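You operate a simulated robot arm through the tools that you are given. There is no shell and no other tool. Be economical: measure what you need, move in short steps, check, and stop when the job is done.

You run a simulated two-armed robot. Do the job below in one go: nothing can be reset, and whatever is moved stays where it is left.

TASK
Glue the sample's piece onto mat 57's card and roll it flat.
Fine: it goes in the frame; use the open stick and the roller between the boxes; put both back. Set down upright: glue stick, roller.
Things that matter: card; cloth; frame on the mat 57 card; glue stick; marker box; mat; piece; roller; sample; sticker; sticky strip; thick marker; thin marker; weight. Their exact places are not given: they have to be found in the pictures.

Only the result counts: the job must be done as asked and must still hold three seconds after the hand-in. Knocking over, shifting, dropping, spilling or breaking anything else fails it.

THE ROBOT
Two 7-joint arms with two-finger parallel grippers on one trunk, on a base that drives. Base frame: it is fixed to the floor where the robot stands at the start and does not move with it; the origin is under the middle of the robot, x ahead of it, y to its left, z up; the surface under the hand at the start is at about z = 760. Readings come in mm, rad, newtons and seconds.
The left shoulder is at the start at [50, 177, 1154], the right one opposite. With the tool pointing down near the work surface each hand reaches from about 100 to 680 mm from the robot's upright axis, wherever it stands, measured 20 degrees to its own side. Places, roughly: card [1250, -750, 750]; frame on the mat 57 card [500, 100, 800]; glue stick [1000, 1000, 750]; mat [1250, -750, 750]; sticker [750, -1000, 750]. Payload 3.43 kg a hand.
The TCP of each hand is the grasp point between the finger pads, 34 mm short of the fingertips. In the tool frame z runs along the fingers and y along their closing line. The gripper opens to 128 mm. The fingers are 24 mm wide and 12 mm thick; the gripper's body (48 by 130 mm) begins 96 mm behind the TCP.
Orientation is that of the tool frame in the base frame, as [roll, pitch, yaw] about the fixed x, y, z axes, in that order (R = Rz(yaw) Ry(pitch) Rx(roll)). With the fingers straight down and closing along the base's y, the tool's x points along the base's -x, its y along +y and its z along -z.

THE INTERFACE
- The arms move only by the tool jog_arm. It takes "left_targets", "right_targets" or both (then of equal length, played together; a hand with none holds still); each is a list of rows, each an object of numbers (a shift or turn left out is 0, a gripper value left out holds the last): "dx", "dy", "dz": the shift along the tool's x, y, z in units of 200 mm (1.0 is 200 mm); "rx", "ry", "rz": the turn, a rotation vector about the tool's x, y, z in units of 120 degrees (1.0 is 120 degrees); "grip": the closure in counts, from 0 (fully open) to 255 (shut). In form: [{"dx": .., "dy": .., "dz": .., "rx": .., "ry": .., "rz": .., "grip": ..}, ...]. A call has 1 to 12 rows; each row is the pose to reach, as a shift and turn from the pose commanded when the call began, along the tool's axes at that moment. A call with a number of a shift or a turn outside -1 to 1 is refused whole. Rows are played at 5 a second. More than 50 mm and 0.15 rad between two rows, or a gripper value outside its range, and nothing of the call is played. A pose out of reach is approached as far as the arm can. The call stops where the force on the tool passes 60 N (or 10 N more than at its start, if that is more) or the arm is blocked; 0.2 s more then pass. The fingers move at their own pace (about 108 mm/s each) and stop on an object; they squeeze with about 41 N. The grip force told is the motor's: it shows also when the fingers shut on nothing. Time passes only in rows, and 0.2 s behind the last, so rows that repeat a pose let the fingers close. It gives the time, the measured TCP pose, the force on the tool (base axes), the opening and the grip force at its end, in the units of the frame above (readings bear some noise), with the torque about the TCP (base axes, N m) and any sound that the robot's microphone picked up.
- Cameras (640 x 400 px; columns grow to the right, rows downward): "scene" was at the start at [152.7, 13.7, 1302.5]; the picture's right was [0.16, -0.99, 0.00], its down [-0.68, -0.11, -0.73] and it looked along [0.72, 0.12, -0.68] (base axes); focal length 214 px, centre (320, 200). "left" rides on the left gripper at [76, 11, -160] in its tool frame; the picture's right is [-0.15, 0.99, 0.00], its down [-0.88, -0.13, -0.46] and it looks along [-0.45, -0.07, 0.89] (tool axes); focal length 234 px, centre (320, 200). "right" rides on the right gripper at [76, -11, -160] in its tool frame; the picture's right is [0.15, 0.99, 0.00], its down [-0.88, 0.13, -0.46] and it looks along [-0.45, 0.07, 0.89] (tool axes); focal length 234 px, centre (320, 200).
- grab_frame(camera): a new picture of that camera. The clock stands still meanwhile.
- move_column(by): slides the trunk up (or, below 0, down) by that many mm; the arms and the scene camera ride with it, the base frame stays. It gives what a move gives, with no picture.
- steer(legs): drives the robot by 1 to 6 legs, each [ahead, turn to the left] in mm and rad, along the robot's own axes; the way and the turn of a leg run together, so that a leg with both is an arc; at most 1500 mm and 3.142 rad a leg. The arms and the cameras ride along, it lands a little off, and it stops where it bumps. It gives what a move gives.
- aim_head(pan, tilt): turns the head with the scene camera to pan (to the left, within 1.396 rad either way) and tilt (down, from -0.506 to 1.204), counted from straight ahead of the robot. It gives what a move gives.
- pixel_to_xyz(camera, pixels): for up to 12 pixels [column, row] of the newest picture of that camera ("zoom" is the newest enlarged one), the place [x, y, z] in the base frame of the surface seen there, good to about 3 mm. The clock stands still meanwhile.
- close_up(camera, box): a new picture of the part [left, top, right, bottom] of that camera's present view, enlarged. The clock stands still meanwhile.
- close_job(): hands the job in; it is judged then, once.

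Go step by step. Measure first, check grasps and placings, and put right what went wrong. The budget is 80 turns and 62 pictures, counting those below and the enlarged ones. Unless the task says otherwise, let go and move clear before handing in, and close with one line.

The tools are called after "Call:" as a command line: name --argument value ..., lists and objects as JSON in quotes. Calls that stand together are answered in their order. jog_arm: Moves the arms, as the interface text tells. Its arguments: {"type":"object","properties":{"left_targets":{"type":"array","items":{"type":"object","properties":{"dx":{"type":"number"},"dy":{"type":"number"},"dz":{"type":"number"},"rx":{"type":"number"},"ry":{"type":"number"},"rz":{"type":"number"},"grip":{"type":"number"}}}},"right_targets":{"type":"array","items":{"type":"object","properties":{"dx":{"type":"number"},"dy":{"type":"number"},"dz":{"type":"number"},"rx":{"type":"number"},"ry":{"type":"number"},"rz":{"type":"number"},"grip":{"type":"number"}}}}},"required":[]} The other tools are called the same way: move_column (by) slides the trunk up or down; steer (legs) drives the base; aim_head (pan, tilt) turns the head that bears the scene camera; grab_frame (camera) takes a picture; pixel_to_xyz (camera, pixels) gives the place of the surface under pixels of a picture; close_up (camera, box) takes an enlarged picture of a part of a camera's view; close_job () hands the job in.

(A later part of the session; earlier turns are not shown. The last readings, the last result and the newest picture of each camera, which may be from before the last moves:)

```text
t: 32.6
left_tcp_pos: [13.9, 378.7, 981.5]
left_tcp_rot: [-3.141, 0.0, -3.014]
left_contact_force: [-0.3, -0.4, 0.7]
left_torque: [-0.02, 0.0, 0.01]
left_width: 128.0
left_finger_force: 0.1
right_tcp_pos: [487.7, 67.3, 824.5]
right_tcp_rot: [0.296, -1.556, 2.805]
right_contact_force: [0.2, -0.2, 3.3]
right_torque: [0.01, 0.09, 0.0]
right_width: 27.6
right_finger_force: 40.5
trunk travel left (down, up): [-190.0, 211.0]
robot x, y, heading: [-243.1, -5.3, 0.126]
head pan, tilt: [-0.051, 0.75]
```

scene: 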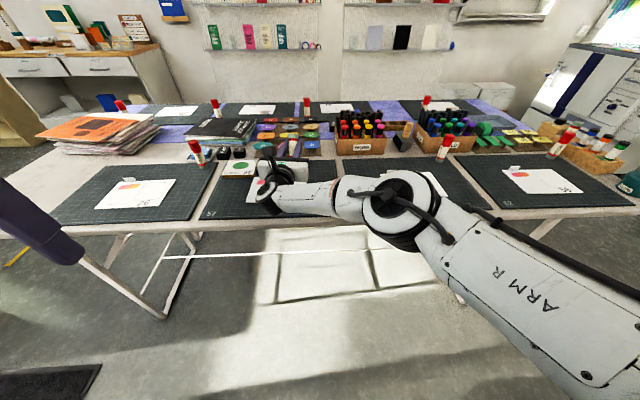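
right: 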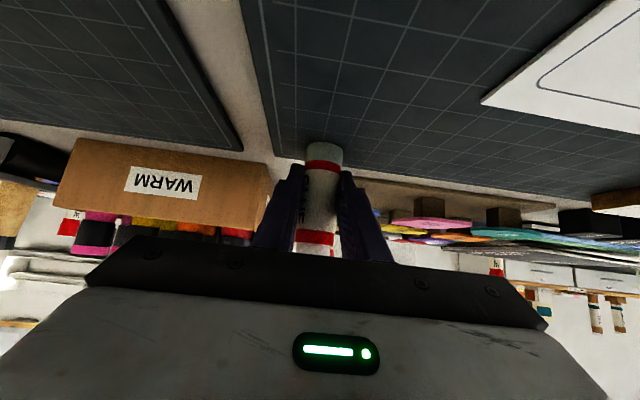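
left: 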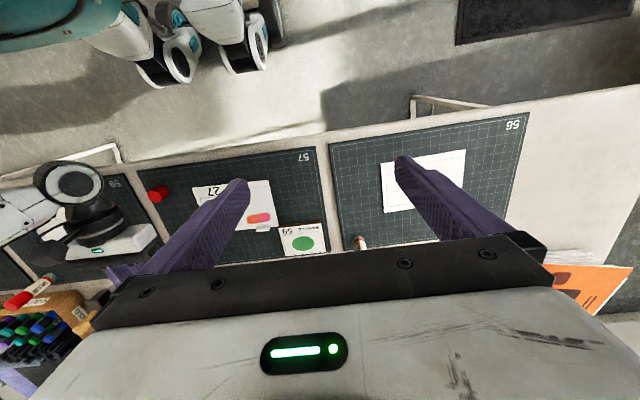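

Contact at z≈824.5 with 3 N. Rubbing a zigzag inside the piece's outline.

Call:
jog_arm --right_targets '[{"dx": -0.006, "dy": 0.09}, {"dx": -0.006, "dy": -0.08}, {"dx": -0.006, "dy": -0.06, "dz": 0.05}, {"dx": -0.006, "dy": 0.07, "dz": 0.05}, {"dx": -0.006, "dy": 0.07, "dz": 0.025}, {"dx": -0.006, "dy": -0.07, "dz": 0.025}, {"dx": -0.006, "dy": -0.07, "dz": -0.025}, {"dx": -0.006, "dy": 0.08, "dz": -0.025}, {"dx": -0.006, "dy": 0.06, "dz": -0.055}, {"dx": -0.006, "dy": -0.05, "dz": -0.055}, {"dx": -0.006, "dz": -0.08}, {"dx": -0.006, "dz": 0.09}]'

```text
t: 35.2
left_tcp_pos: [10.1, 379.4, 981.5]
left_tcp_rot: [-3.141, 0.003, -3.013]
left_contact_force: [-0.9, -0.9, 0.0]
left_torque: [-0.02, 0.0, -0.03]
left_width: 128.1
left_finger_force: 0.0
right_tcp_pos: [504.9, 68.9, 823.9]
right_tcp_rot: [0.223, -1.556, 2.882]
right_contact_force: [-4.4, 2.9, 14.9]
right_torque: [0.14, 0.7, -0.07]
right_width: 28.2
right_finger_force: 40.9
trunk travel left (down, up): [-190.0, 211.0]
robot x, y, heading: [-247.7, 0.4, 0.127]
head pan, tilt: [-0.051, 0.75]
```

Rubbing ran with about 15 N. Lifting and moving right to see the glue.

Call:
jog_arm --right_targets '[{"dx": 0.15}, {"dx": 0.35}, {"dx": 0.5, "dy": 0.15}, {"dx": 0.5, "dy": 0.35}, {"dx": 0.5, "dy": 0.55}, {"dx": 0.5, "dy": 0.75}]'

Call:
close_up --camera "scene" --box '[240, 120, 400, 220]'

```text
t: 36.6
left_tcp_pos: [14.1, 379.6, 980.9]
left_tcp_rot: [3.141, -0.002, -3.016]
left_contact_force: [-0.3, 0.2, 0.5]
left_torque: [-0.02, -0.01, 0.03]
left_width: 128.2
left_finger_force: 0.0
right_tcp_pos: [499.4, -69.7, 933.6]
right_tcp_rot: [0.948, -1.566, 2.143]
right_contact_force: [1.0, 0.2, -1.0]
right_torque: [-0.01, 0.01, 0.0]
right_width: 28.0
right_finger_force: 41.0
right hand out of reach, approached as far as the arm can: row 6
trunk travel left (down, up): [-190.0, 211.0]
robot x, y, heading: [-242.9, 2.3, 0.126]
head pan, tilt: [-0.051, 0.75]
```

```text
4.00 times, centred on (320, 170) of scene
```

zoom: 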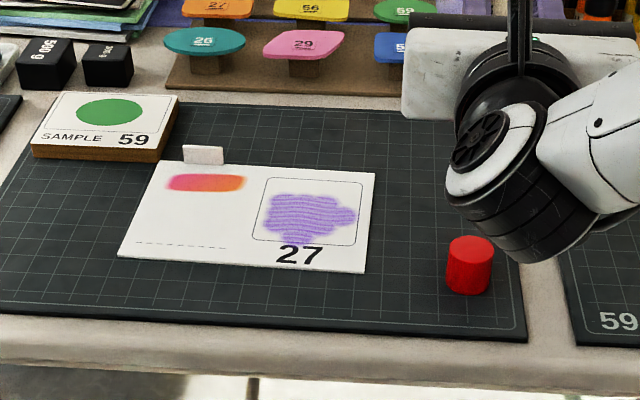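

Glue covers the frame centre nicely. Now reversing the stick's turn: pitch fingers down again, then roll back 180°.

Call:
jog_arm --right_targets '[{"dx": 0.1, "ry": -0.067}, {"dx": 0.2, "ry": -0.133}, {"dx": 0.3, "ry": -0.2}, {"dx": 0.3, "ry": -0.267}, {"dx": 0.3, "ry": -0.333}]'

Call:
jog_arm --right_targets '[{"rz": -0.07}, {"rz": -0.14}, {"rz": -0.21}, {"rz": -0.28}, {"rz": -0.35}, {"rz": -0.42}, {"rz": -0.49}, {"rz": -0.56}, {"rz": -0.63}, {"rz": -0.7}, {"rz": -0.75}]'

Call:
jog_arm --right_targets '[{"rz": -0.07}, {"rz": -0.14}, {"rz": -0.21}, {"rz": -0.28}, {"rz": -0.35}, {"rz": -0.42}, {"rz": -0.49}, {"rz": -0.56}, {"rz": -0.63}, {"rz": -0.7}, {"rz": -0.75}]'

```text
t: 37.8
left_tcp_pos: [13.1, 378.4, 980.7]
left_tcp_rot: [-3.141, 0.0, -3.015]
left_contact_force: [-0.6, 0.2, 0.2]
left_torque: [0.04, 0.0, 0.02]
left_width: 128.0
left_finger_force: 0.0
right_tcp_pos: [498.6, -69.7, 993.5]
right_tcp_rot: [3.135, -0.88, -0.034]
right_contact_force: [-0.2, 0.2, -1.3]
right_torque: [-0.01, -0.03, -0.02]
right_width: 27.7
right_finger_force: 40.8
trunk travel left (down, up): [-190.0, 211.0]
robot x, y, heading: [-242.1, 0.8, 0.125]
head pan, tilt: [-0.051, 0.75]
```

```text
t: 40.2
left_tcp_pos: [14.4, 377.7, 980.8]
left_tcp_rot: [3.141, 0.0, -3.013]
left_contact_force: [0.2, 0.0, -0.2]
left_torque: [-0.01, -0.01, 0.03]
left_width: 128.2
left_finger_force: 0.0
right_tcp_pos: [498.3, -70.2, 992.1]
right_tcp_rot: [2.255, 0.007, 1.534]
right_contact_force: [-1.2, -0.5, -0.5]
right_torque: [0.0, 0.0, -0.01]
right_width: 27.8
right_finger_force: 41.0
trunk travel left (down, up): [-190.0, 211.0]
robot x, y, heading: [-244.2, 3.1, 0.122]
head pan, tilt: [-0.051, 0.75]
```

```text
t: 42.6
left_tcp_pos: [13.6, 378.0, 981.7]
left_tcp_rot: [3.141, 0.0, -3.015]
left_contact_force: [0.4, -0.9, -0.3]
left_torque: [0.03, 0.03, -0.01]
left_width: 128.0
left_finger_force: 0.1
right_tcp_pos: [498.0, -70.7, 992.5]
right_tcp_rot: [-3.13, 0.886, 3.109]
right_contact_force: [0.2, 0.5, -0.1]
right_torque: [-0.04, -0.04, 0.01]
right_width: 27.6
right_finger_force: 41.3
trunk travel left (down, up): [-190.0, 211.0]
robot x, y, heading: [-244.0, -1.2, 0.131]
head pan, tilt: [-0.051, 0.75]
```

Stick is upright again in the hand. Raising the trunk and driving back to the earlier spot.

Call:
move_column --by 135

Call:
steer --legs '[[0, -0.126], [220, 0]]'

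Call:
grab_frame --camera "scene"

```text
t: 44.2
left_tcp_pos: [13.3, 378.2, 1115.8]
left_tcp_rot: [3.141, 0.0, -3.015]
left_contact_force: [-0.2, 0.3, 0.0]
left_torque: [0.01, -0.02, -0.01]
left_width: 128.0
left_finger_force: 0.0
right_tcp_pos: [497.3, -69.0, 1127.1]
right_tcp_rot: [-3.135, 0.886, 3.108]
right_contact_force: [0.1, 0.1, -0.7]
right_torque: [-0.02, 0.0, 0.0]
right_width: 27.8
right_finger_force: 40.6
trunk travel left (down, up): [-325.0, 76.0]
robot x, y, heading: [-246.9, 2.6, 0.124]
head pan, tilt: [-0.051, 0.75]
```

```text
t: 46.5
left_tcp_pos: [280.9, 340.3, 1115.7]
left_tcp_rot: [-3.14, 0.0, 3.139]
left_contact_force: [0.8, -0.4, 0.8]
left_torque: [-0.03, 0.03, -0.03]
left_width: 128.1
left_finger_force: 0.1
right_tcp_pos: [703.8, -167.0, 1127.3]
right_tcp_rot: [-3.134, 0.883, 2.977]
right_contact_force: [-0.5, 0.0, -1.7]
right_torque: [-0.02, -0.03, 0.02]
right_width: 27.6
right_finger_force: 40.6
trunk travel left (down, up): [-325.0, 76.0]
robot x, y, heading: [-25.1, -0.8, -0.006]
head pan, tilt: [-0.051, 0.75]
```

```text
33 pictures are left
```

scene: 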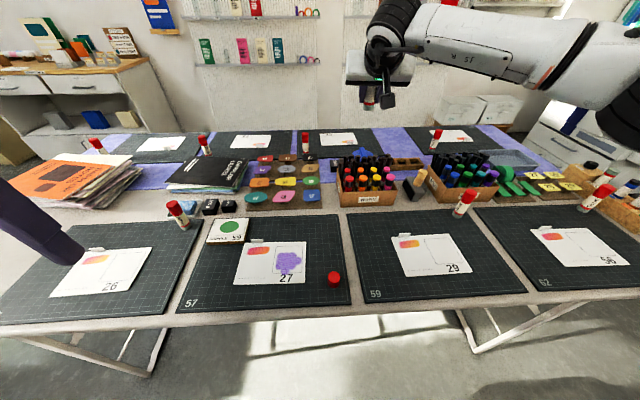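

Moving the stick to above its original spot (602,-52).

Call:
jog_arm --right_targets '[{"dx": 0.18, "dy": 0.08, "dz": 0.009}, {"dx": 0.37, "dy": 0.16, "dz": 0.018}, {"dx": 0.55, "dy": 0.237, "dz": 0.027}, {"dx": 0.73, "dy": 0.317, "dz": 0.036}, {"dx": 0.92, "dy": 0.397, "dz": 0.045}]'

Call:
grab_frame --camera "right"

Call:
close_up --camera "scene" --box '[250, 110, 410, 235]'

```text
t: 47.7
left_tcp_pos: [281.1, 341.7, 1115.3]
left_tcp_rot: [-3.14, 0.0, 3.139]
left_contact_force: [0.2, 0.3, -0.6]
left_torque: [-0.03, 0.0, 0.0]
left_width: 127.7
left_finger_force: 0.1
right_tcp_pos: [607.9, -68.5, 979.1]
right_tcp_rot: [-3.134, 0.886, 2.975]
right_contact_force: [-0.5, 0.8, 0.0]
right_torque: [-0.02, 0.01, 0.0]
right_width: 28.1
right_finger_force: 41.1
trunk travel left (down, up): [-325.0, 76.0]
robot x, y, heading: [-22.8, -3.7, -0.004]
head pan, tilt: [-0.051, 0.75]
```

```text
32 pictures are left
```

right: 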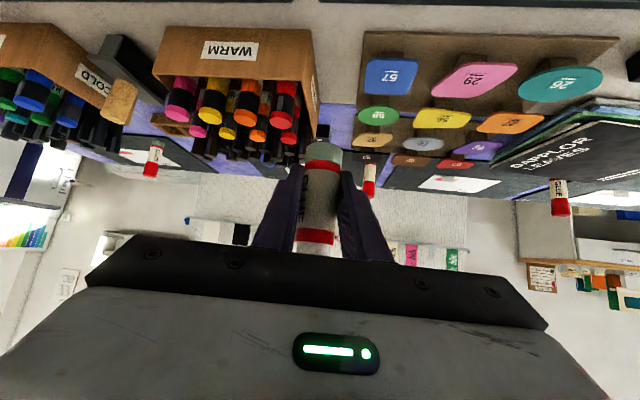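

```text
3.20 times, centred on (330, 172) of scene
```

zoom: 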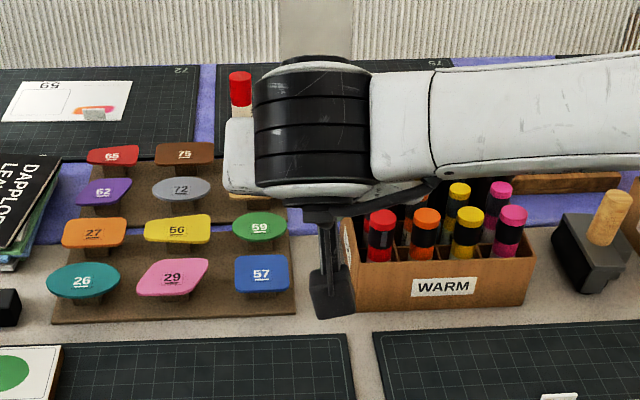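

The stick hasn't slipped in the grip (same look as at grasp). Correcting yaw, centring over (602,-52) and lowering to just above the mat.

Call:
jog_arm --right_targets '[{"dx": 0.022, "dy": 0.035, "dz": -0.026, "rx": -0.03, "ry": 0.003, "rz": -0.025}, {"dx": 0.043, "dy": 0.07, "dz": -0.052, "rx": -0.061, "ry": 0.006, "rz": -0.05}, {"dx": 0.2, "dy": 0.07, "dz": 0.077, "rx": -0.061, "ry": 0.006, "rz": -0.05}, {"dx": 0.37, "dy": 0.07, "dz": 0.217, "rx": -0.061, "ry": 0.006, "rz": -0.05}, {"dx": 0.54, "dy": 0.07, "dz": 0.356, "rx": -0.061, "ry": 0.006, "rz": -0.05}, {"dx": 0.67, "dy": 0.07, "dz": 0.463, "rx": -0.061, "ry": 0.006, "rz": -0.05}]'

Call:
close_up --camera "right" --box '[200, 40, 440, 260]'

```text
t: 49.1
left_tcp_pos: [281.4, 340.8, 1116.2]
left_tcp_rot: [-3.141, -0.001, 3.14]
left_contact_force: [-0.2, -0.3, 0.2]
left_torque: [0.02, 0.02, -0.02]
left_width: 128.0
left_finger_force: 0.0
right_tcp_pos: [596.7, -56.1, 814.2]
right_tcp_rot: [-3.136, 0.874, 3.141]
right_contact_force: [-0.3, -0.2, -0.3]
right_torque: [0.0, -0.03, 0.04]
right_width: 27.7
right_finger_force: 41.1
trunk travel left (down, up): [-325.0, 76.0]
robot x, y, heading: [-22.5, -3.3, -0.007]
head pan, tilt: [-0.051, 0.75]
```

```text
1.82 times, centred on (320, 150) of right
```

zoom: 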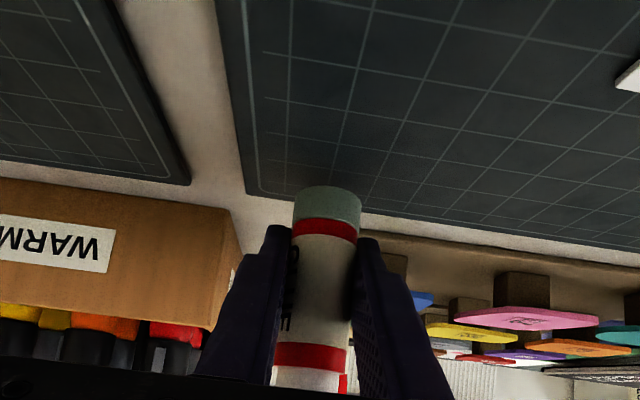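

Upright and nearly over the spot; shifting 3.5 mm left and lowering to contact.

Call:
jog_arm --right_targets '[{"dy": 0.017}, {"dx": 0.018, "dy": 0.017, "dz": 0.015}, {"dx": 0.037, "dy": 0.017, "dz": 0.031}]'

Call:
jog_arm --right_targets '[{"dx": 0.006, "dz": 0.005}, {"dx": 0.006, "dz": 0.005}]'

```text
t: 49.9
left_tcp_pos: [281.0, 342.0, 1116.0]
left_tcp_rot: [-3.141, -0.002, 3.14]
left_contact_force: [0.5, 0.7, -0.5]
left_torque: [-0.01, -0.01, 0.02]
left_width: 127.9
left_finger_force: 0.1
right_tcp_pos: [597.1, -52.3, 807.2]
right_tcp_rot: [-3.136, 0.872, 3.141]
right_contact_force: [-0.2, 0.2, -0.1]
right_torque: [-0.01, 0.03, 0.01]
right_width: 28.0
right_finger_force: 41.6
trunk travel left (down, up): [-325.0, 76.0]
robot x, y, heading: [-24.1, -0.6, -0.009]
head pan, tilt: [-0.051, 0.75]
```

```text
t: 50.5
left_tcp_pos: [281.3, 340.9, 1115.5]
left_tcp_rot: [3.141, -0.001, 3.139]
left_contact_force: [0.2, 0.0, -0.1]
left_torque: [0.0, -0.01, -0.01]
left_width: 127.8
left_finger_force: 0.0
right_tcp_pos: [597.2, -52.5, 805.6]
right_tcp_rot: [-3.137, 0.872, 3.141]
right_contact_force: [-0.8, -0.5, -0.2]
right_torque: [0.0, 0.04, -0.03]
right_width: 27.6
right_finger_force: 41.1
trunk travel left (down, up): [-325.0, 76.0]
robot x, y, heading: [-23.2, -0.9, -0.009]
head pan, tilt: [-0.051, 0.75]
```

No contact yet; 1.5 mm more twice.

Call:
jog_arm --right_targets '[{"dx": 0.006, "dz": 0.005}, {"dx": 0.006, "dz": 0.005}]'

Call:
jog_arm --right_targets '[{"dx": 0.004, "dz": 0.003}, {"dx": 0.004, "dz": 0.003}]'

```text
t: 51.1
left_tcp_pos: [281.0, 342.1, 1116.2]
left_tcp_rot: [3.141, 0.001, 3.136]
left_contact_force: [0.3, 0.1, 1.0]
left_torque: [0.0, -0.03, 0.0]
left_width: 127.9
left_finger_force: 0.1
right_tcp_pos: [595.7, -51.7, 804.2]
right_tcp_rot: [-3.137, 0.874, -3.142]
right_contact_force: [-0.1, 0.9, 1.0]
right_torque: [-0.01, -0.01, 0.01]
right_width: 27.9
right_finger_force: 41.0
trunk travel left (down, up): [-325.0, 76.0]
robot x, y, heading: [-25.6, 2.2, -0.004]
head pan, tilt: [-0.051, 0.75]
```

```text
t: 51.7
left_tcp_pos: [279.5, 340.6, 1115.8]
left_tcp_rot: [3.142, 0.001, 3.137]
left_contact_force: [-0.2, -0.2, 0.2]
left_torque: [0.02, -0.02, 0.01]
left_width: 127.9
left_finger_force: 0.1
right_tcp_pos: [596.9, -51.8, 804.2]
right_tcp_rot: [-3.137, 0.873, 3.141]
right_contact_force: [-1.9, 0.1, 3.0]
right_torque: [0.02, 0.11, 0.05]
right_width: 27.8
right_finger_force: 41.1
trunk travel left (down, up): [-325.0, 76.0]
robot x, y, heading: [-28.4, 1.7, -0.007]
head pan, tilt: [-0.051, 0.75]
```

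Contact felt (3 N). Opening and withdrawing straight back along the fingers.

Call:
jog_arm --right_targets '[{"grip": 180}, {"grip": 110}, {"grip": 110}, {"dz": -0.15}, {"dz": -0.35}, {"dz": -0.55}, {"dz": -0.75}]'

Call:
grab_frame --camera "right"

Call:
pixel_to_xyz --camera "right" --pixels '[[322, 125], [320, 150], [317, 185]]'

```text
t: 53.3
left_tcp_pos: [280.7, 340.1, 1116.4]
left_tcp_rot: [3.141, -0.001, 3.136]
left_contact_force: [0.1, 0.5, -0.2]
left_torque: [-0.02, 0.02, -0.02]
left_width: 127.9
left_finger_force: 0.1
right_tcp_pos: [480.0, -49.7, 894.8]
right_tcp_rot: [-3.134, 0.872, 3.139]
right_contact_force: [0.0, 0.3, 0.7]
right_torque: [-0.03, -0.01, -0.01]
right_width: 72.6
right_finger_force: 0.0
trunk travel left (down, up): [-325.0, 76.0]
robot x, y, heading: [-28.0, -1.9, -0.005]
head pan, tilt: [-0.051, 0.75]
```

```text
29 pictures are left
```

right: 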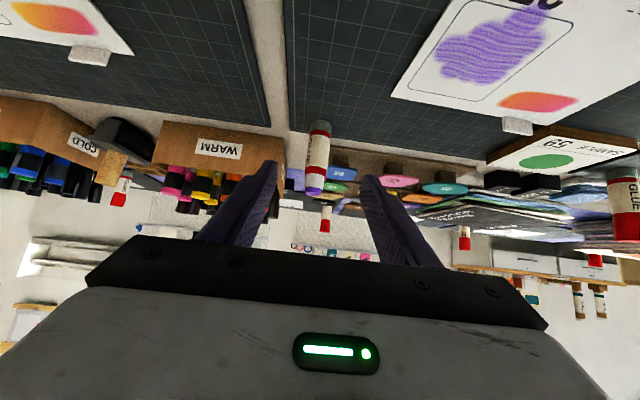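

```text
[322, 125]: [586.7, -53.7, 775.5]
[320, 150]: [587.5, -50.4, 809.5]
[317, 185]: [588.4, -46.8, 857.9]
```

The stick stands upright back at its spot. Retracting the right hand to the right/up, then driving 128 mm ahead for the piece.

Call:
jog_arm --right_targets '[{"dx": -0.1, "dz": -0.1, "ry": 0.046}, {"dx": -0.2, "dz": -0.2, "dy": -0.05, "ry": 0.092}, {"dx": -0.25, "dy": -0.25, "dz": -0.2, "ry": 0.139}, {"dx": -0.31, "dy": -0.42, "dz": -0.25, "ry": 0.185}, {"dx": -0.37, "dy": -0.6, "dz": -0.31, "ry": 0.231}, {"dx": -0.43, "dy": -0.75, "dz": -0.36, "ry": 0.278}, {"dx": -0.5, "dy": -0.9, "dz": -0.42, "ry": 0.324}, {"dx": -0.54, "dy": -0.95, "dz": -0.46, "ry": 0.37}, {"dx": -0.575, "dy": -1.0, "dz": -0.48, "ry": 0.4167}]'

Call:
steer --legs '[[128, 0.008]]'

Call:
jog_arm --left_targets '[{"dx": -0.16, "dy": -0.16}, {"dx": -0.32, "dy": -0.32}, {"dx": -0.48, "dy": -0.48}, {"dx": -0.64, "dy": -0.64}, {"dx": -0.8, "dy": -0.8}, {"dx": -0.9, "dy": -0.95, "dz": 0.1}, {"dx": -0.9, "dy": -1.0, "dz": 0.3}]'

```text
t: 55.3
left_tcp_pos: [280.9, 341.2, 1116.2]
left_tcp_rot: [3.139, 0.0, 3.137]
left_contact_force: [-0.3, 0.6, 0.5]
left_torque: [0.02, 0.02, 0.0]
left_width: 128.1
left_finger_force: 0.0
right_tcp_pos: [482.4, -249.5, 1049.9]
right_tcp_rot: [-3.137, -0.002, 3.136]
right_contact_force: [0.1, 1.3, 0.7]
right_torque: [-0.03, -0.02, 0.0]
right_width: 72.7
right_finger_force: 0.1
trunk travel left (down, up): [-325.0, 76.0]
robot x, y, heading: [-26.9, -0.8, -0.004]
head pan, tilt: [-0.051, 0.75]
```

```text
t: 56.6
left_tcp_pos: [407.1, 344.0, 1116.3]
left_tcp_rot: [3.141, 0.001, -3.137]
left_contact_force: [-0.4, -0.1, -0.9]
left_torque: [0.04, 0.08, -0.02]
left_width: 128.0
left_finger_force: 0.1
right_tcp_pos: [613.6, -244.7, 1050.3]
right_tcp_rot: [-3.138, -0.002, -3.141]
right_contact_force: [0.7, 0.3, 0.1]
right_torque: [0.01, 0.03, -0.02]
right_width: 72.8
right_finger_force: 0.1
trunk travel left (down, up): [-325.0, 76.0]
robot x, y, heading: [103.5, -2.9, -0.002]
head pan, tilt: [-0.051, 0.75]
```

```text
t: 58.2
left_tcp_pos: [586.6, 142.8, 1058.3]
left_tcp_rot: [-3.139, 0.0, -3.139]
left_contact_force: [0.4, 0.1, -0.1]
left_torque: [0.0, 0.01, 0.04]
left_width: 128.0
left_finger_force: 0.0
right_tcp_pos: [611.0, -245.0, 1050.4]
right_tcp_rot: [-3.138, -0.001, -3.139]
right_contact_force: [0.2, 0.3, -0.3]
right_torque: [0.0, 0.01, 0.0]
right_width: 72.7
right_finger_force: 0.1
trunk travel left (down, up): [-325.0, 76.0]
robot x, y, heading: [106.1, -2.4, 0.003]
head pan, tilt: [-0.051, 0.75]
```

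Moving the left hand above the green piece, with a narrower opening (80 mm) to pass the yellow piece.

Call:
jog_arm --left_targets '[{"dx": -0.15, "dy": -0.13, "dz": 0.05, "grip": 95}, {"dx": -0.3, "dy": -0.27, "dz": 0.1}, {"dx": -0.45, "dy": -0.4, "dz": 0.15}, {"dx": -0.6, "dy": -0.53, "dz": 0.2}, {"dx": -0.75, "dy": -0.66, "dz": 0.3}, {"dx": -0.865, "dy": -0.76, "dz": 0.4}, {"dx": -0.865, "dy": -0.76, "dz": 0.54}]'

Call:
grab_frame --camera "left"

```text
t: 59.8
left_tcp_pos: [715.6, 5.7, 957.8]
left_tcp_rot: [-3.141, 0.003, -3.138]
left_contact_force: [-0.6, -0.4, -0.1]
left_torque: [-0.01, -0.02, 0.01]
left_width: 80.3
left_finger_force: 0.0
left hand out of reach, approached as far as the arm can: row 5, 6, 7
right_tcp_pos: [611.7, -246.6, 1049.4]
right_tcp_rot: [-3.139, -0.001, -3.141]
right_contact_force: [0.5, 1.3, -0.7]
right_torque: [0.01, -0.01, 0.03]
right_width: 72.9
right_finger_force: 0.0
trunk travel left (down, up): [-325.0, 76.0]
robot x, y, heading: [102.4, 1.9, 0.004]
head pan, tilt: [-0.051, 0.75]
```

```text
28 pictures are left
```

left: 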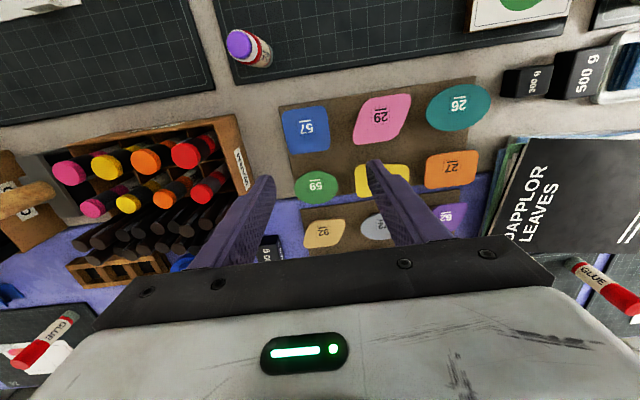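

Reach falls short with fingers straight down; I'll tilt 30° forward. First measuring the green piece at (317,187) precisely in the left view.

Call:
pixel_to_xyz --camera "left" --pixels '[[317, 186], [296, 186], [339, 186], [317, 172], [317, 202], [356, 178], [305, 150], [345, 215], [330, 150], [317, 168]]'

Call:
jog_arm --left_targets '[{"ry": -0.065}, {"ry": -0.13}, {"ry": -0.195}, {"ry": -0.25}]'

```text
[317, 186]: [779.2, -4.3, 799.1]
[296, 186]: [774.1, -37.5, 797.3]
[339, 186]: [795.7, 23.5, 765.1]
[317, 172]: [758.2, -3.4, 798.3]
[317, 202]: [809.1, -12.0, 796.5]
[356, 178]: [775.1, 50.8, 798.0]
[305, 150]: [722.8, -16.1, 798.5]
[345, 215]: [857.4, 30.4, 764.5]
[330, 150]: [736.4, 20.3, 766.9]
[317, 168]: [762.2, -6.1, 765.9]
```

```text
t: 60.8
left_tcp_pos: [716.1, 7.1, 956.9]
left_tcp_rot: [-3.14, 0.527, -3.136]
left_contact_force: [0.0, -0.2, -0.5]
left_torque: [0.02, 0.03, 0.0]
left_width: 80.2
left_finger_force: 0.1
right_tcp_pos: [612.0, -245.6, 1049.7]
right_tcp_rot: [-3.139, -0.002, -3.14]
right_contact_force: [-0.4, 0.1, 0.6]
right_torque: [0.02, 0.01, -0.06]
right_width: 72.7
right_finger_force: 0.1
trunk travel left (down, up): [-325.0, 76.0]
robot x, y, heading: [104.0, -2.3, -0.001]
head pan, tilt: [-0.051, 0.75]
```

Piece centre ≈ (782,-8.5), tray surface 765. Moving above it, then lowering with tilt.

Call:
jog_arm --left_targets '[{"dx": -0.008, "dy": -0.026, "dz": 0.17}, {"dx": -0.016, "dy": -0.052, "dz": 0.34}, {"dx": -0.025, "dy": -0.078, "dz": 0.517}]'

Call:
grab_frame --camera "left"

```text
t: 61.6
left_tcp_pos: [773.5, -9.9, 873.0]
left_tcp_rot: [3.14, 0.524, -3.138]
left_contact_force: [-0.1, -0.2, -0.2]
left_torque: [0.01, 0.02, -0.01]
left_width: 80.1
left_finger_force: 0.1
right_tcp_pos: [613.0, -244.6, 1051.3]
right_tcp_rot: [-3.137, 0.001, -3.141]
right_contact_force: [-1.0, 0.1, -0.1]
right_torque: [0.02, -0.03, -0.02]
right_width: 72.8
right_finger_force: 0.2
trunk travel left (down, up): [-325.0, 76.0]
robot x, y, heading: [104.8, -2.2, 0.002]
head pan, tilt: [-0.051, 0.75]
```

```text
27 pictures are left
```

left: 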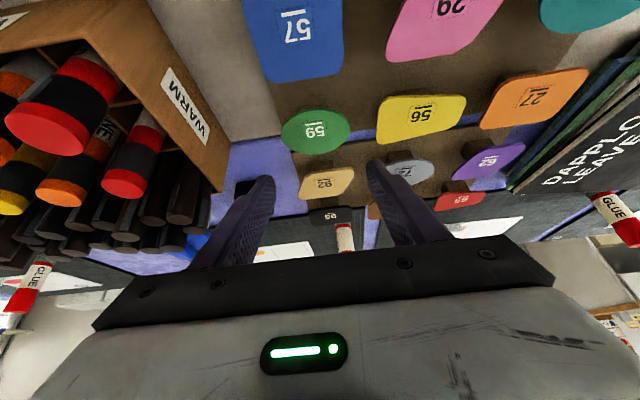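

Aligned. Lowering to z≈811 and closing gently on the piece.

Call:
jog_arm --left_targets '[{"dx": 0.06, "dy": 0.005, "dz": 0.11}, {"dx": 0.12, "dy": 0.005, "dz": 0.21}, {"dx": 0.157, "dy": 0.005, "dz": 0.266}]'

Call:
close_up --camera "left" --box '[220, 50, 460, 260]'

```text
t: 62.4
left_tcp_pos: [773.0, -7.6, 810.5]
left_tcp_rot: [3.141, 0.524, -3.138]
left_contact_force: [-0.6, -0.3, 0.7]
left_torque: [0.01, 0.02, 0.02]
left_width: 80.3
left_finger_force: 0.0
right_tcp_pos: [612.3, -243.9, 1050.6]
right_tcp_rot: [-3.138, 0.0, -3.139]
right_contact_force: [0.0, 0.8, -0.3]
right_torque: [-0.01, -0.01, 0.01]
right_width: 72.7
right_finger_force: 0.0
trunk travel left (down, up): [-325.0, 76.0]
robot x, y, heading: [103.8, -3.6, 0.002]
head pan, tilt: [-0.051, 0.75]
```

```text
1.90 times, centred on (340, 155) of left
```

zoom: 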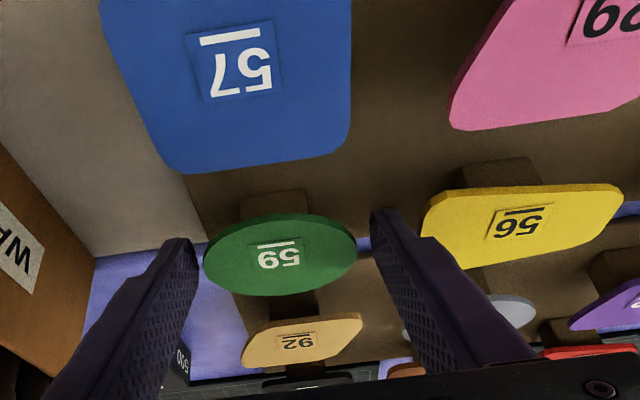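

Fingers flank the oval properly. Closing and lifting a little.

Call:
jog_arm --left_targets '[{"grip": 255}, {"grip": 255}, {"grip": 255}, {"dx": -0.04, "dz": -0.07, "grip": 255}, {"dx": -0.1, "dz": -0.173, "grip": 255}]'

Call:
close_up --camera "left" --box '[220, 50, 460, 260]'

```text
t: 63.6
left_tcp_pos: [772.6, -9.4, 847.7]
left_tcp_rot: [3.141, 0.524, -3.138]
left_contact_force: [0.3, 0.2, 0.0]
left_torque: [0.01, 0.01, -0.01]
left_width: 63.6
left_finger_force: 41.3
right_tcp_pos: [611.8, -246.3, 1050.8]
right_tcp_rot: [-3.138, 0.0, -3.139]
right_contact_force: [-0.4, -0.1, -0.6]
right_torque: [-0.01, -0.03, -0.03]
right_width: 72.6
right_finger_force: 0.1
trunk travel left (down, up): [-325.0, 76.0]
robot x, y, heading: [103.3, -0.4, 0.004]
head pan, tilt: [-0.051, 0.75]
```

```text
1.90 times, centred on (340, 155) of left
```

zoom: 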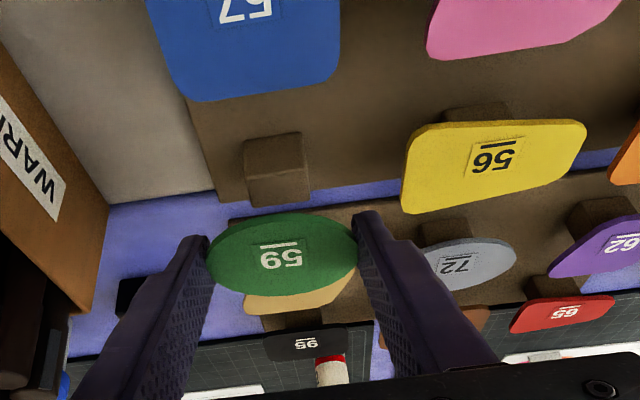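

The piece is held, but the tilted tips stick out ~20 mm below it, so it couldn't be laid flat. I set it back on its post to regrasp nearer the tips with less tilt.

Call:
jog_arm --left_targets '[{"dx": 0.05, "dz": 0.087}, {"dx": 0.1, "dz": 0.172}, {"dx": 0.1, "dz": 0.172, "grip": 180}, {"dx": 0.1, "dz": 0.172, "grip": 95}, {"dx": 0.1, "dz": 0.172, "grip": 95}, {"dx": 0.0, "dz": 0.0}, {"dx": -0.08, "dz": -0.15}]'

Call:
move_column --by -60

Call:
jog_arm --left_targets '[{"dx": -0.1, "dz": -0.173, "ry": 0.042}, {"dx": -0.2, "dz": -0.346, "ry": 0.083}]'

Call:
close_up --camera "left" --box '[220, 50, 460, 260]'

```text
t: 65.2
left_tcp_pos: [769.9, -6.7, 885.1]
left_tcp_rot: [-3.14, 0.524, -3.136]
left_contact_force: [-0.9, -0.4, 0.7]
left_torque: [0.06, 0.0, -0.01]
left_width: 80.4
left_finger_force: 0.1
right_tcp_pos: [612.6, -245.3, 1050.3]
right_tcp_rot: [-3.139, 0.0, -3.139]
right_contact_force: [-0.4, -1.0, 0.3]
right_torque: [0.0, 0.03, 0.01]
right_width: 72.6
right_finger_force: 0.1
trunk travel left (down, up): [-325.0, 76.0]
robot x, y, heading: [102.4, -1.2, 0.002]
head pan, tilt: [-0.051, 0.75]
```

```text
t: 66.2
left_tcp_pos: [769.8, -7.2, 825.0]
left_tcp_rot: [-3.141, 0.527, -3.14]
left_contact_force: [0.6, -1.2, -0.1]
left_torque: [0.0, -0.01, -0.01]
left_width: 80.4
left_finger_force: 0.1
right_tcp_pos: [613.1, -244.8, 989.7]
right_tcp_rot: [-3.138, 0.0, -3.14]
right_contact_force: [-0.3, 0.2, -0.3]
right_torque: [0.01, -0.03, -0.02]
right_width: 72.8
right_finger_force: 0.1
trunk travel left (down, up): [-265.0, 136.0]
robot x, y, heading: [102.8, -4.0, 0.001]
head pan, tilt: [-0.051, 0.75]
```

```text
t: 66.8
left_tcp_pos: [771.3, -2.4, 902.0]
left_tcp_rot: [3.135, 0.346, -3.129]
left_contact_force: [-0.3, -1.1, -0.2]
left_torque: [0.01, 0.0, 0.01]
left_width: 80.4
left_finger_force: 0.0
right_tcp_pos: [612.6, -245.3, 989.8]
right_tcp_rot: [-3.139, 0.0, -3.139]
right_contact_force: [0.2, 0.0, -0.5]
right_torque: [0.05, -0.04, 0.0]
right_width: 72.9
right_finger_force: 0.1
trunk travel left (down, up): [-265.0, 136.0]
robot x, y, heading: [102.5, 1.9, 0.001]
head pan, tilt: [-0.051, 0.75]
```

```text
1.90 times, centred on (340, 155) of left
```

zoom: 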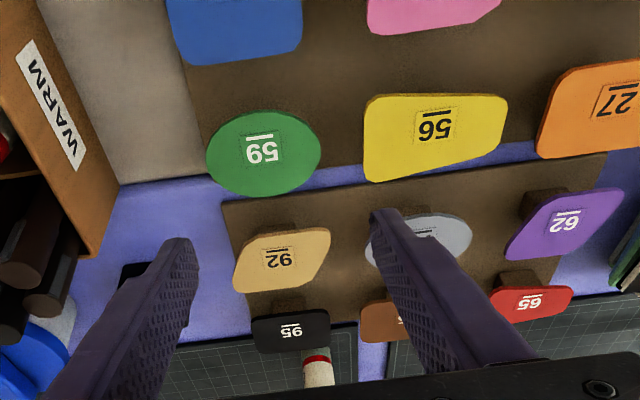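

Piece is back on its post. Measuring it again before the second grasp.

Call:
pixel_to_xyz --camera "zoom" --pixels '[[264, 153], [211, 157], [317, 148], [262, 114], [264, 192]]'

```text
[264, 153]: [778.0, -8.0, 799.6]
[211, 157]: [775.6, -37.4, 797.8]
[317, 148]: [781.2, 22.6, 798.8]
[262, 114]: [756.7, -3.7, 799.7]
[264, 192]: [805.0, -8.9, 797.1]
```

Centre (780,-8), top ≈798. Lowering so the piece sits near the fingertips (TCP z≈826).

Call:
jog_arm --left_targets '[{"dx": 0.037, "dy": -0.028, "dz": 0.12}, {"dx": 0.074, "dy": -0.028, "dz": 0.242}, {"dx": 0.111, "dy": -0.028, "dz": 0.364}]'

Call:
close_up --camera "left" --box '[220, 50, 460, 260]'

```text
t: 67.8
left_tcp_pos: [790.3, 11.1, 835.8]
left_tcp_rot: [3.135, 0.366, -3.1]
left_contact_force: [0.1, -0.5, 0.2]
left_torque: [0.04, -0.01, -0.02]
left_width: 80.3
left_finger_force: 0.1
right_tcp_pos: [613.4, -245.2, 989.3]
right_tcp_rot: [-3.138, -0.001, -3.139]
right_contact_force: [-1.3, 0.8, 0.1]
right_torque: [0.02, -0.02, 0.02]
right_width: 73.0
right_finger_force: 0.0
trunk travel left (down, up): [-265.0, 136.0]
robot x, y, heading: [105.3, -4.6, 0.005]
head pan, tilt: [-0.051, 0.75]
stopped in row 3 (left hand): the arm was blocked; the commanded pose is now the measured one
```

```text
1.90 times, centred on (340, 155) of left
```

zoom: 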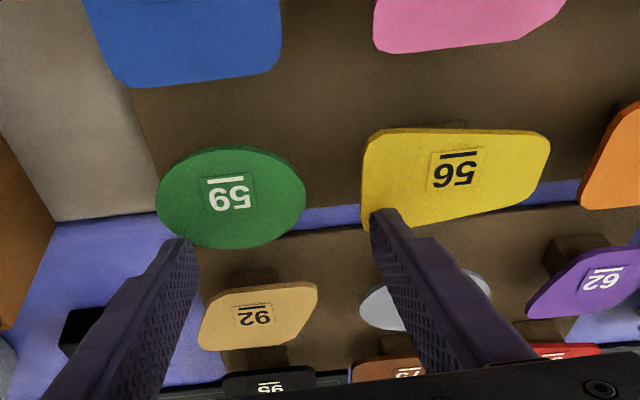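

The arm hit a limit and drifted over the yellow piece without touching. Going back up and restoring the trunk height where the reach worked.

Call:
jog_arm --left_targets '[{"dx": -0.05, "dz": -0.14}, {"dx": -0.1, "dz": -0.28}]'

Call:
move_column --by 60

Call:
jog_arm --left_targets '[{"dz": 0.12, "ry": -0.03}, {"dz": 0.24, "ry": -0.035}]'

```text
t: 68.4
left_tcp_pos: [789.1, 11.7, 898.0]
left_tcp_rot: [3.134, 0.365, -3.099]
left_contact_force: [-0.1, 0.9, 0.1]
left_torque: [0.01, 0.0, 0.03]
left_width: 80.5
left_finger_force: 0.1
right_tcp_pos: [612.8, -244.1, 989.9]
right_tcp_rot: [-3.137, 0.0, -3.139]
right_contact_force: [-0.2, 0.0, 0.4]
right_torque: [0.03, -0.02, 0.02]
right_width: 73.0
right_finger_force: 0.1
trunk travel left (down, up): [-265.0, 136.0]
robot x, y, heading: [104.7, -1.0, 0.0]
head pan, tilt: [-0.051, 0.75]
```

```text
t: 69.4
left_tcp_pos: [789.8, 12.2, 959.0]
left_tcp_rot: [3.137, 0.366, -3.1]
left_contact_force: [-0.3, 0.6, 0.3]
left_torque: [-0.02, 0.0, 0.01]
left_width: 80.4
left_finger_force: 0.0
right_tcp_pos: [612.7, -246.6, 1049.2]
right_tcp_rot: [-3.137, 0.0, -3.14]
right_contact_force: [0.3, -0.9, 0.4]
right_torque: [0.04, -0.02, -0.03]
right_width: 72.7
right_finger_force: 0.0
trunk travel left (down, up): [-325.0, 76.0]
robot x, y, heading: [103.6, -2.7, -0.003]
head pan, tilt: [-0.051, 0.75]
```

```text
t: 70.0
left_tcp_pos: [805.5, 14.6, 911.9]
left_tcp_rot: [3.134, 0.44, -3.101]
left_contact_force: [0.3, -0.1, -0.4]
left_torque: [-0.02, 0.01, 0.01]
left_width: 80.1
left_finger_force: 0.1
right_tcp_pos: [612.5, -245.2, 1050.1]
right_tcp_rot: [-3.137, 0.002, 3.141]
right_contact_force: [0.3, -0.3, 0.1]
right_torque: [0.0, -0.04, 0.02]
right_width: 72.8
right_finger_force: 0.0
trunk travel left (down, up): [-325.0, 76.0]
robot x, y, heading: [100.6, -1.1, 0.003]
head pan, tilt: [-0.051, 0.75]
```

Tilt is now 25°. Moving above the piece's centre again, with a small yaw fix.

Call:
jog_arm --left_targets '[{"dx": 0.12, "dy": -0.053, "dz": 0.058, "rx": 0.004, "rz": 0.008}, {"dx": 0.245, "dy": -0.106, "dz": 0.117, "rx": 0.008, "rz": 0.017}]'

```text
t: 70.8
left_tcp_pos: [790.0, 27.6, 881.0]
left_tcp_rot: [3.114, 0.462, -3.102]
left_contact_force: [-0.3, 0.1, 0.6]
left_torque: [-0.01, 0.0, 0.0]
left_width: 80.2
left_finger_force: 0.1
right_tcp_pos: [611.9, -245.9, 1050.8]
right_tcp_rot: [-3.139, 0.0, -3.139]
right_contact_force: [0.7, 0.6, 0.5]
right_torque: [0.01, 0.02, 0.0]
right_width: 72.9
right_finger_force: 0.1
trunk travel left (down, up): [-325.0, 76.0]
robot x, y, heading: [101.7, -4.1, 0.007]
head pan, tilt: [-0.051, 0.75]
stopped in row 2 (left hand): the arm was blocked; the commanded pose is now the measured one
```

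Left arm is blocked when moving right—possibly too near the right arm or a joint limit. Retracting left, moving the right hand away, and turning the base right a bit so the piece lies in the left arm's better zone.

Call:
jog_arm --left_targets '[{"dx": -0.075, "dz": -0.15}, {"dx": -0.155, "dz": -0.313, "dy": 0.05}, {"dx": -0.05, "dz": -0.38, "dy": 0.12}, {"dx": 0.06, "dz": -0.43, "dy": 0.2}, {"dx": 0.2, "dz": -0.5, "dy": 0.3}]' --right_targets '[{"dx": 0.1, "dy": -0.15}, {"dx": 0.25, "dy": -0.3}, {"dx": 0.4, "dy": -0.45}, {"dx": 0.55, "dy": -0.6}, {"dx": 0.7, "dy": -0.75}]'

Call:
steer --legs '[[0, -0.2]]'

```text
t: 72.0
left_tcp_pos: [703.4, 74.9, 957.5]
left_tcp_rot: [3.114, 0.461, -3.105]
left_contact_force: [0.3, 0.4, 0.5]
left_torque: [0.0, -0.02, 0.02]
left_width: 80.2
left_finger_force: 0.0
right_tcp_pos: [471.1, -393.1, 1050.6]
right_tcp_rot: [-3.138, 0.001, -3.138]
right_contact_force: [0.3, 0.1, 1.3]
right_torque: [-0.03, -0.04, -0.01]
right_width: 72.9
right_finger_force: 0.0
trunk travel left (down, up): [-325.0, 76.0]
robot x, y, heading: [100.7, -1.1, -0.001]
head pan, tilt: [-0.051, 0.75]
```

```text
t: 73.2
left_tcp_pos: [709.3, -43.2, 956.8]
left_tcp_rot: [3.113, 0.46, 2.979]
left_contact_force: [0.2, -0.4, 0.2]
left_torque: [-0.04, 0.0, 0.01]
left_width: 80.4
left_finger_force: 0.0
right_tcp_pos: [388.0, -460.2, 1050.0]
right_tcp_rot: [-3.138, 0.001, 2.944]
right_contact_force: [0.6, -0.3, 0.1]
right_torque: [0.02, -0.01, 0.01]
right_width: 73.0
right_finger_force: 0.0
trunk travel left (down, up): [-325.0, 76.0]
robot x, y, heading: [105.1, -2.2, -0.2]
head pan, tilt: [-0.051, 0.75]
```

Heading −0.2 now. Moving above the piece with tilt ≈20° and yaw matched to the oval's axis.

Call:
jog_arm --left_targets '[{"dx": -0.03, "dy": 0.076, "dz": 0.158, "ry": 0.016, "rz": -0.01}, {"dx": -0.06, "dy": 0.152, "dz": 0.316, "ry": 0.032, "rz": -0.02}, {"dx": -0.092, "dy": 0.229, "dz": 0.474, "rx": -0.002, "ry": 0.048, "rz": -0.03}]'

Call:
close_up --camera "left" --box '[200, 50, 460, 260]'

```text
t: 74.0
left_tcp_pos: [773.8, -5.4, 880.8]
left_tcp_rot: [3.139, 0.361, 3.052]
left_contact_force: [-0.7, -0.1, 0.0]
left_torque: [0.02, 0.03, 0.01]
left_width: 80.5
left_finger_force: 0.0
right_tcp_pos: [387.8, -459.6, 1050.9]
right_tcp_rot: [-3.138, 0.0, 2.944]
right_contact_force: [0.2, -1.0, 0.9]
right_torque: [0.0, 0.01, -0.03]
right_width: 72.6
right_finger_force: 0.1
trunk travel left (down, up): [-325.0, 76.0]
robot x, y, heading: [105.2, -3.0, -0.197]
head pan, tilt: [-0.051, 0.75]
```

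```text
1.90 times, centred on (330, 155) of left
```

zoom: 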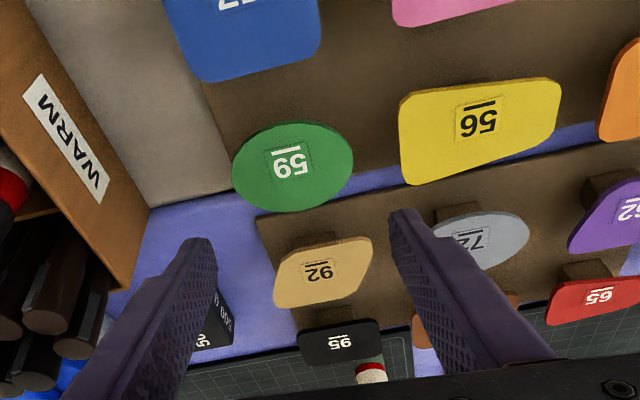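

Pose is right. Lowering 54 mm, closing, lifting.

Call:
jog_arm --left_targets '[{"dx": 0.048, "dy": -0.01, "dz": 0.128}, {"dx": 0.097, "dy": -0.01, "dz": 0.256}, {"dx": 0.097, "dy": -0.01, "dz": 0.256, "grip": 255}, {"dx": 0.097, "dy": -0.01, "dz": 0.256, "grip": 255}, {"dx": 0.097, "dy": -0.01, "dz": 0.256, "grip": 255}]'

Call:
jog_arm --left_targets '[{"dx": -0.03, "dz": -0.08}, {"dx": -0.1, "dz": -0.26}]'

Call:
close_up --camera "left" --box '[200, 50, 460, 260]'

```text
t: 75.2
left_tcp_pos: [773.3, -8.2, 829.3]
left_tcp_rot: [3.14, 0.362, 3.051]
left_contact_force: [0.7, 0.5, -0.6]
left_torque: [-0.01, -0.02, 0.01]
left_width: 62.1
left_finger_force: 41.0
right_tcp_pos: [387.8, -459.3, 1050.5]
right_tcp_rot: [-3.137, 0.001, 2.944]
right_contact_force: [0.4, -0.3, 0.1]
right_torque: [0.02, 0.03, 0.01]
right_width: 72.8
right_finger_force: 0.1
trunk travel left (down, up): [-325.0, 76.0]
robot x, y, heading: [104.2, -4.7, -0.197]
head pan, tilt: [-0.051, 0.75]
```

```text
t: 75.8
left_tcp_pos: [773.2, -8.1, 880.1]
left_tcp_rot: [3.138, 0.361, 3.051]
left_contact_force: [0.4, 0.1, 0.0]
left_torque: [0.0, -0.01, 0.01]
left_width: 62.4
left_finger_force: 40.9
right_tcp_pos: [386.9, -459.5, 1050.0]
right_tcp_rot: [-3.137, 0.001, 2.946]
right_contact_force: [-1.2, 0.1, 0.1]
right_torque: [-0.03, 0.0, 0.0]
right_width: 72.9
right_finger_force: 0.1
trunk travel left (down, up): [-325.0, 76.0]
robot x, y, heading: [107.3, -0.9, -0.19]
head pan, tilt: [-0.051, 0.75]
```

```text
1.90 times, centred on (330, 155) of left
```

zoom: 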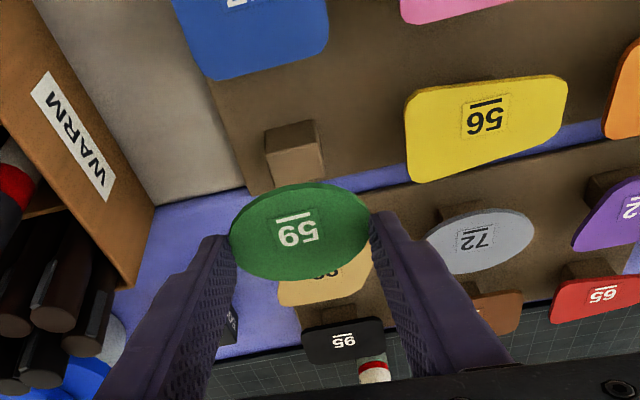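

The piece is held near the tips. Lifting, turning the base back and reversing 130 mm toward the frame.

Call:
jog_arm --left_targets '[{"dx": -0.08, "dz": -0.2}, {"dx": -0.15, "dz": -0.4}, {"dx": -0.212, "dz": -0.56}]'

Call:
steer --legs '[[0, 0.193], [-130, 0]]'

```text
t: 76.5
left_tcp_pos: [776.3, -8.3, 1003.7]
left_tcp_rot: [3.138, 0.363, 3.049]
left_contact_force: [0.7, -0.6, -0.9]
left_torque: [0.01, 0.01, 0.01]
left_width: 62.1
left_finger_force: 40.8
right_tcp_pos: [386.8, -457.5, 1049.7]
right_tcp_rot: [-3.139, -0.001, 2.944]
right_contact_force: [0.4, -0.4, -0.3]
right_torque: [-0.04, 0.0, -0.01]
right_width: 72.8
right_finger_force: 0.0
trunk travel left (down, up): [-325.0, 76.0]
robot x, y, heading: [104.5, 2.2, -0.198]
head pan, tilt: [-0.051, 0.75]
```

```text
t: 78.6
left_tcp_pos: [635.2, 120.1, 1002.4]
left_tcp_rot: [3.138, 0.359, -3.042]
left_contact_force: [0.1, -0.2, -0.1]
left_torque: [-0.02, -0.03, -0.04]
left_width: 62.3
left_finger_force: 41.1
right_tcp_pos: [337.9, -396.7, 1051.0]
right_tcp_rot: [-3.136, 0.0, 3.137]
right_contact_force: [0.0, 0.3, 0.5]
right_torque: [-0.02, -0.05, 0.01]
right_width: 72.7
right_finger_force: 0.1
trunk travel left (down, up): [-325.0, 76.0]
robot x, y, heading: [-25.6, -2.2, -0.005]
head pan, tilt: [-0.051, 0.75]
```

Now moving the piece toward the frame at height, squaring its yaw.

Call:
jog_arm --left_targets '[{"dx": 0.144, "dy": -0.055, "dz": -0.025, "rx": 0.004, "rz": 0.011}, {"dx": 0.288, "dy": -0.11, "dz": -0.05, "rx": 0.008, "rz": 0.022}, {"dx": 0.432, "dy": -0.164, "dz": -0.075, "rx": 0.013, "rz": 0.034}, {"dx": 0.576, "dy": -0.219, "dz": -0.099, "rx": 0.017, "rz": 0.045}]'

Call:
jog_arm --left_targets '[{"dx": 0.167, "dz": 0.116}, {"dx": 0.333, "dz": 0.231}, {"dx": 0.5, "dz": 0.347}]'

Call:
grab_frame --camera "left"

```text
t: 79.8
left_tcp_pos: [567.2, 124.2, 960.5]
left_tcp_rot: [3.064, 0.385, -3.078]
left_contact_force: [0.5, 1.0, -0.5]
left_torque: [0.01, -0.02, -0.03]
left_width: 61.9
left_finger_force: 40.8
left hand out of reach, approached as far as the arm can: row 3, 4
right_tcp_pos: [339.1, -397.0, 1049.6]
right_tcp_rot: [-3.138, 0.001, 3.137]
right_contact_force: [-0.1, -0.1, -0.7]
right_torque: [-0.02, -0.01, 0.0]
right_width: 73.0
right_finger_force: 0.2
trunk travel left (down, up): [-325.0, 76.0]
robot x, y, heading: [-25.5, 3.8, -0.003]
head pan, tilt: [-0.051, 0.75]
stopped in row 4 (left hand): the arm was blocked; the commanded pose is now the measured one
```

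```text
t: 80.6
left_tcp_pos: [503.1, 120.2, 861.4]
left_tcp_rot: [3.07, 0.384, -3.078]
left_contact_force: [-1.0, 0.4, -0.1]
left_torque: [0.01, -0.01, 0.07]
left_width: 62.0
left_finger_force: 40.9
right_tcp_pos: [339.0, -396.8, 1050.6]
right_tcp_rot: [-3.139, -0.001, 3.136]
right_contact_force: [0.3, -0.4, 0.2]
right_torque: [0.0, 0.01, -0.02]
right_width: 72.7
right_finger_force: 0.1
trunk travel left (down, up): [-325.0, 76.0]
robot x, y, heading: [-27.9, -3.9, -0.008]
head pan, tilt: [-0.051, 0.75]
```

```text
20 pictures are left
```

left: 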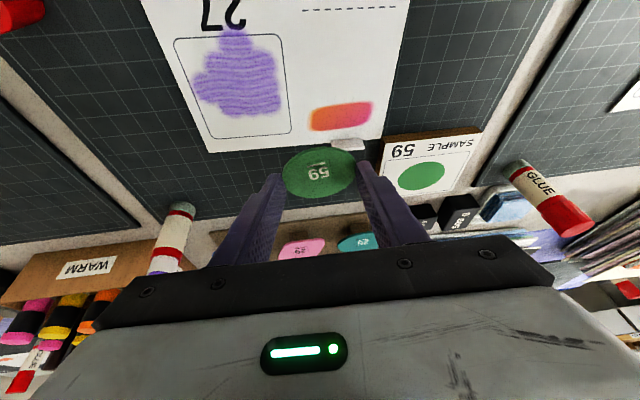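

The left arm dislikes going right at this heading; the earlier grasp worked with the base turned right. Raising slightly and turning the base −0.2.

Call:
jog_arm --left_targets '[{"dx": -0.045, "dz": -0.115}, {"dx": -0.09, "dz": -0.23}]'

Call:
steer --legs '[[0, -0.22]]'

```text
t: 81.2
left_tcp_pos: [499.7, 127.0, 900.4]
left_tcp_rot: [3.043, 0.373, -3.08]
left_contact_force: [0.2, 0.1, 0.0]
left_torque: [-0.03, 0.02, 0.02]
left_width: 61.9
left_finger_force: 40.9
right_tcp_pos: [337.4, -396.5, 1050.6]
right_tcp_rot: [-3.138, -0.002, 3.137]
right_contact_force: [-0.5, -0.2, 0.0]
right_torque: [-0.01, -0.03, 0.0]
right_width: 72.8
right_finger_force: 0.0
trunk travel left (down, up): [-325.0, 76.0]
robot x, y, heading: [-30.6, -3.5, -0.011]
head pan, tilt: [-0.051, 0.75]
```

```text
t: 82.4
left_tcp_pos: [517.5, 8.2, 902.5]
left_tcp_rot: [3.045, 0.378, 2.989]
left_contact_force: [-0.7, -0.7, 0.0]
left_torque: [0.0, 0.01, 0.01]
left_width: 62.4
left_finger_force: 40.5
right_tcp_pos: [243.0, -466.8, 1049.9]
right_tcp_rot: [-3.138, 0.0, 2.915]
right_contact_force: [-0.4, -0.3, 0.1]
right_torque: [0.01, 0.01, 0.0]
right_width: 72.7
right_finger_force: 0.0
trunk travel left (down, up): [-325.0, 76.0]
robot x, y, heading: [-29.9, 5.8, -0.23]
head pan, tilt: [-0.051, 0.75]
```

Correcting roll/pitch/yaw back to the grasp orientation and moving above the frame centre.

Call:
jog_arm --left_targets '[{"dx": 0.133, "dy": 0.076, "dz": 0.03, "rx": 0.006, "ry": 0.005, "rz": -0.022}, {"dx": 0.267, "dy": 0.151, "dz": 0.06, "rx": 0.012, "ry": 0.01, "rz": -0.044}, {"dx": 0.4, "dy": 0.227, "dz": 0.089, "rx": 0.018, "ry": 0.0145, "rz": -0.066}]'

Call:
close_up --camera "left" --box '[200, 30, 460, 240]'

```text
t: 83.2
left_tcp_pos: [510.2, 63.9, 944.8]
left_tcp_rot: [-3.138, 0.547, -3.138]
left_contact_force: [-0.7, 0.4, -0.3]
left_torque: [-0.02, 0.01, 0.02]
left_width: 62.0
left_finger_force: 41.2
right_tcp_pos: [243.2, -466.7, 1049.6]
right_tcp_rot: [-3.137, 0.0, 2.914]
right_contact_force: [-0.3, 0.5, 0.2]
right_torque: [0.0, -0.02, 0.0]
right_width: 73.0
right_finger_force: 0.2
trunk travel left (down, up): [-325.0, 76.0]
robot x, y, heading: [-25.9, 0.1, -0.227]
head pan, tilt: [-0.051, 0.75]
stopped in row 3 (left hand): the arm was blocked; the commanded pose is now the measured one
```

```text
1.90 times, centred on (330, 135) of left
```

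zoom: 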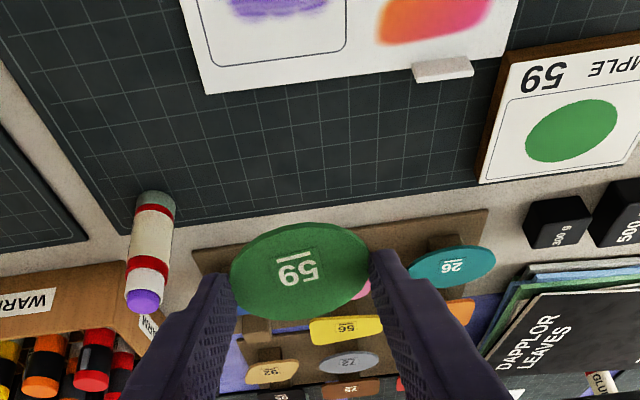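

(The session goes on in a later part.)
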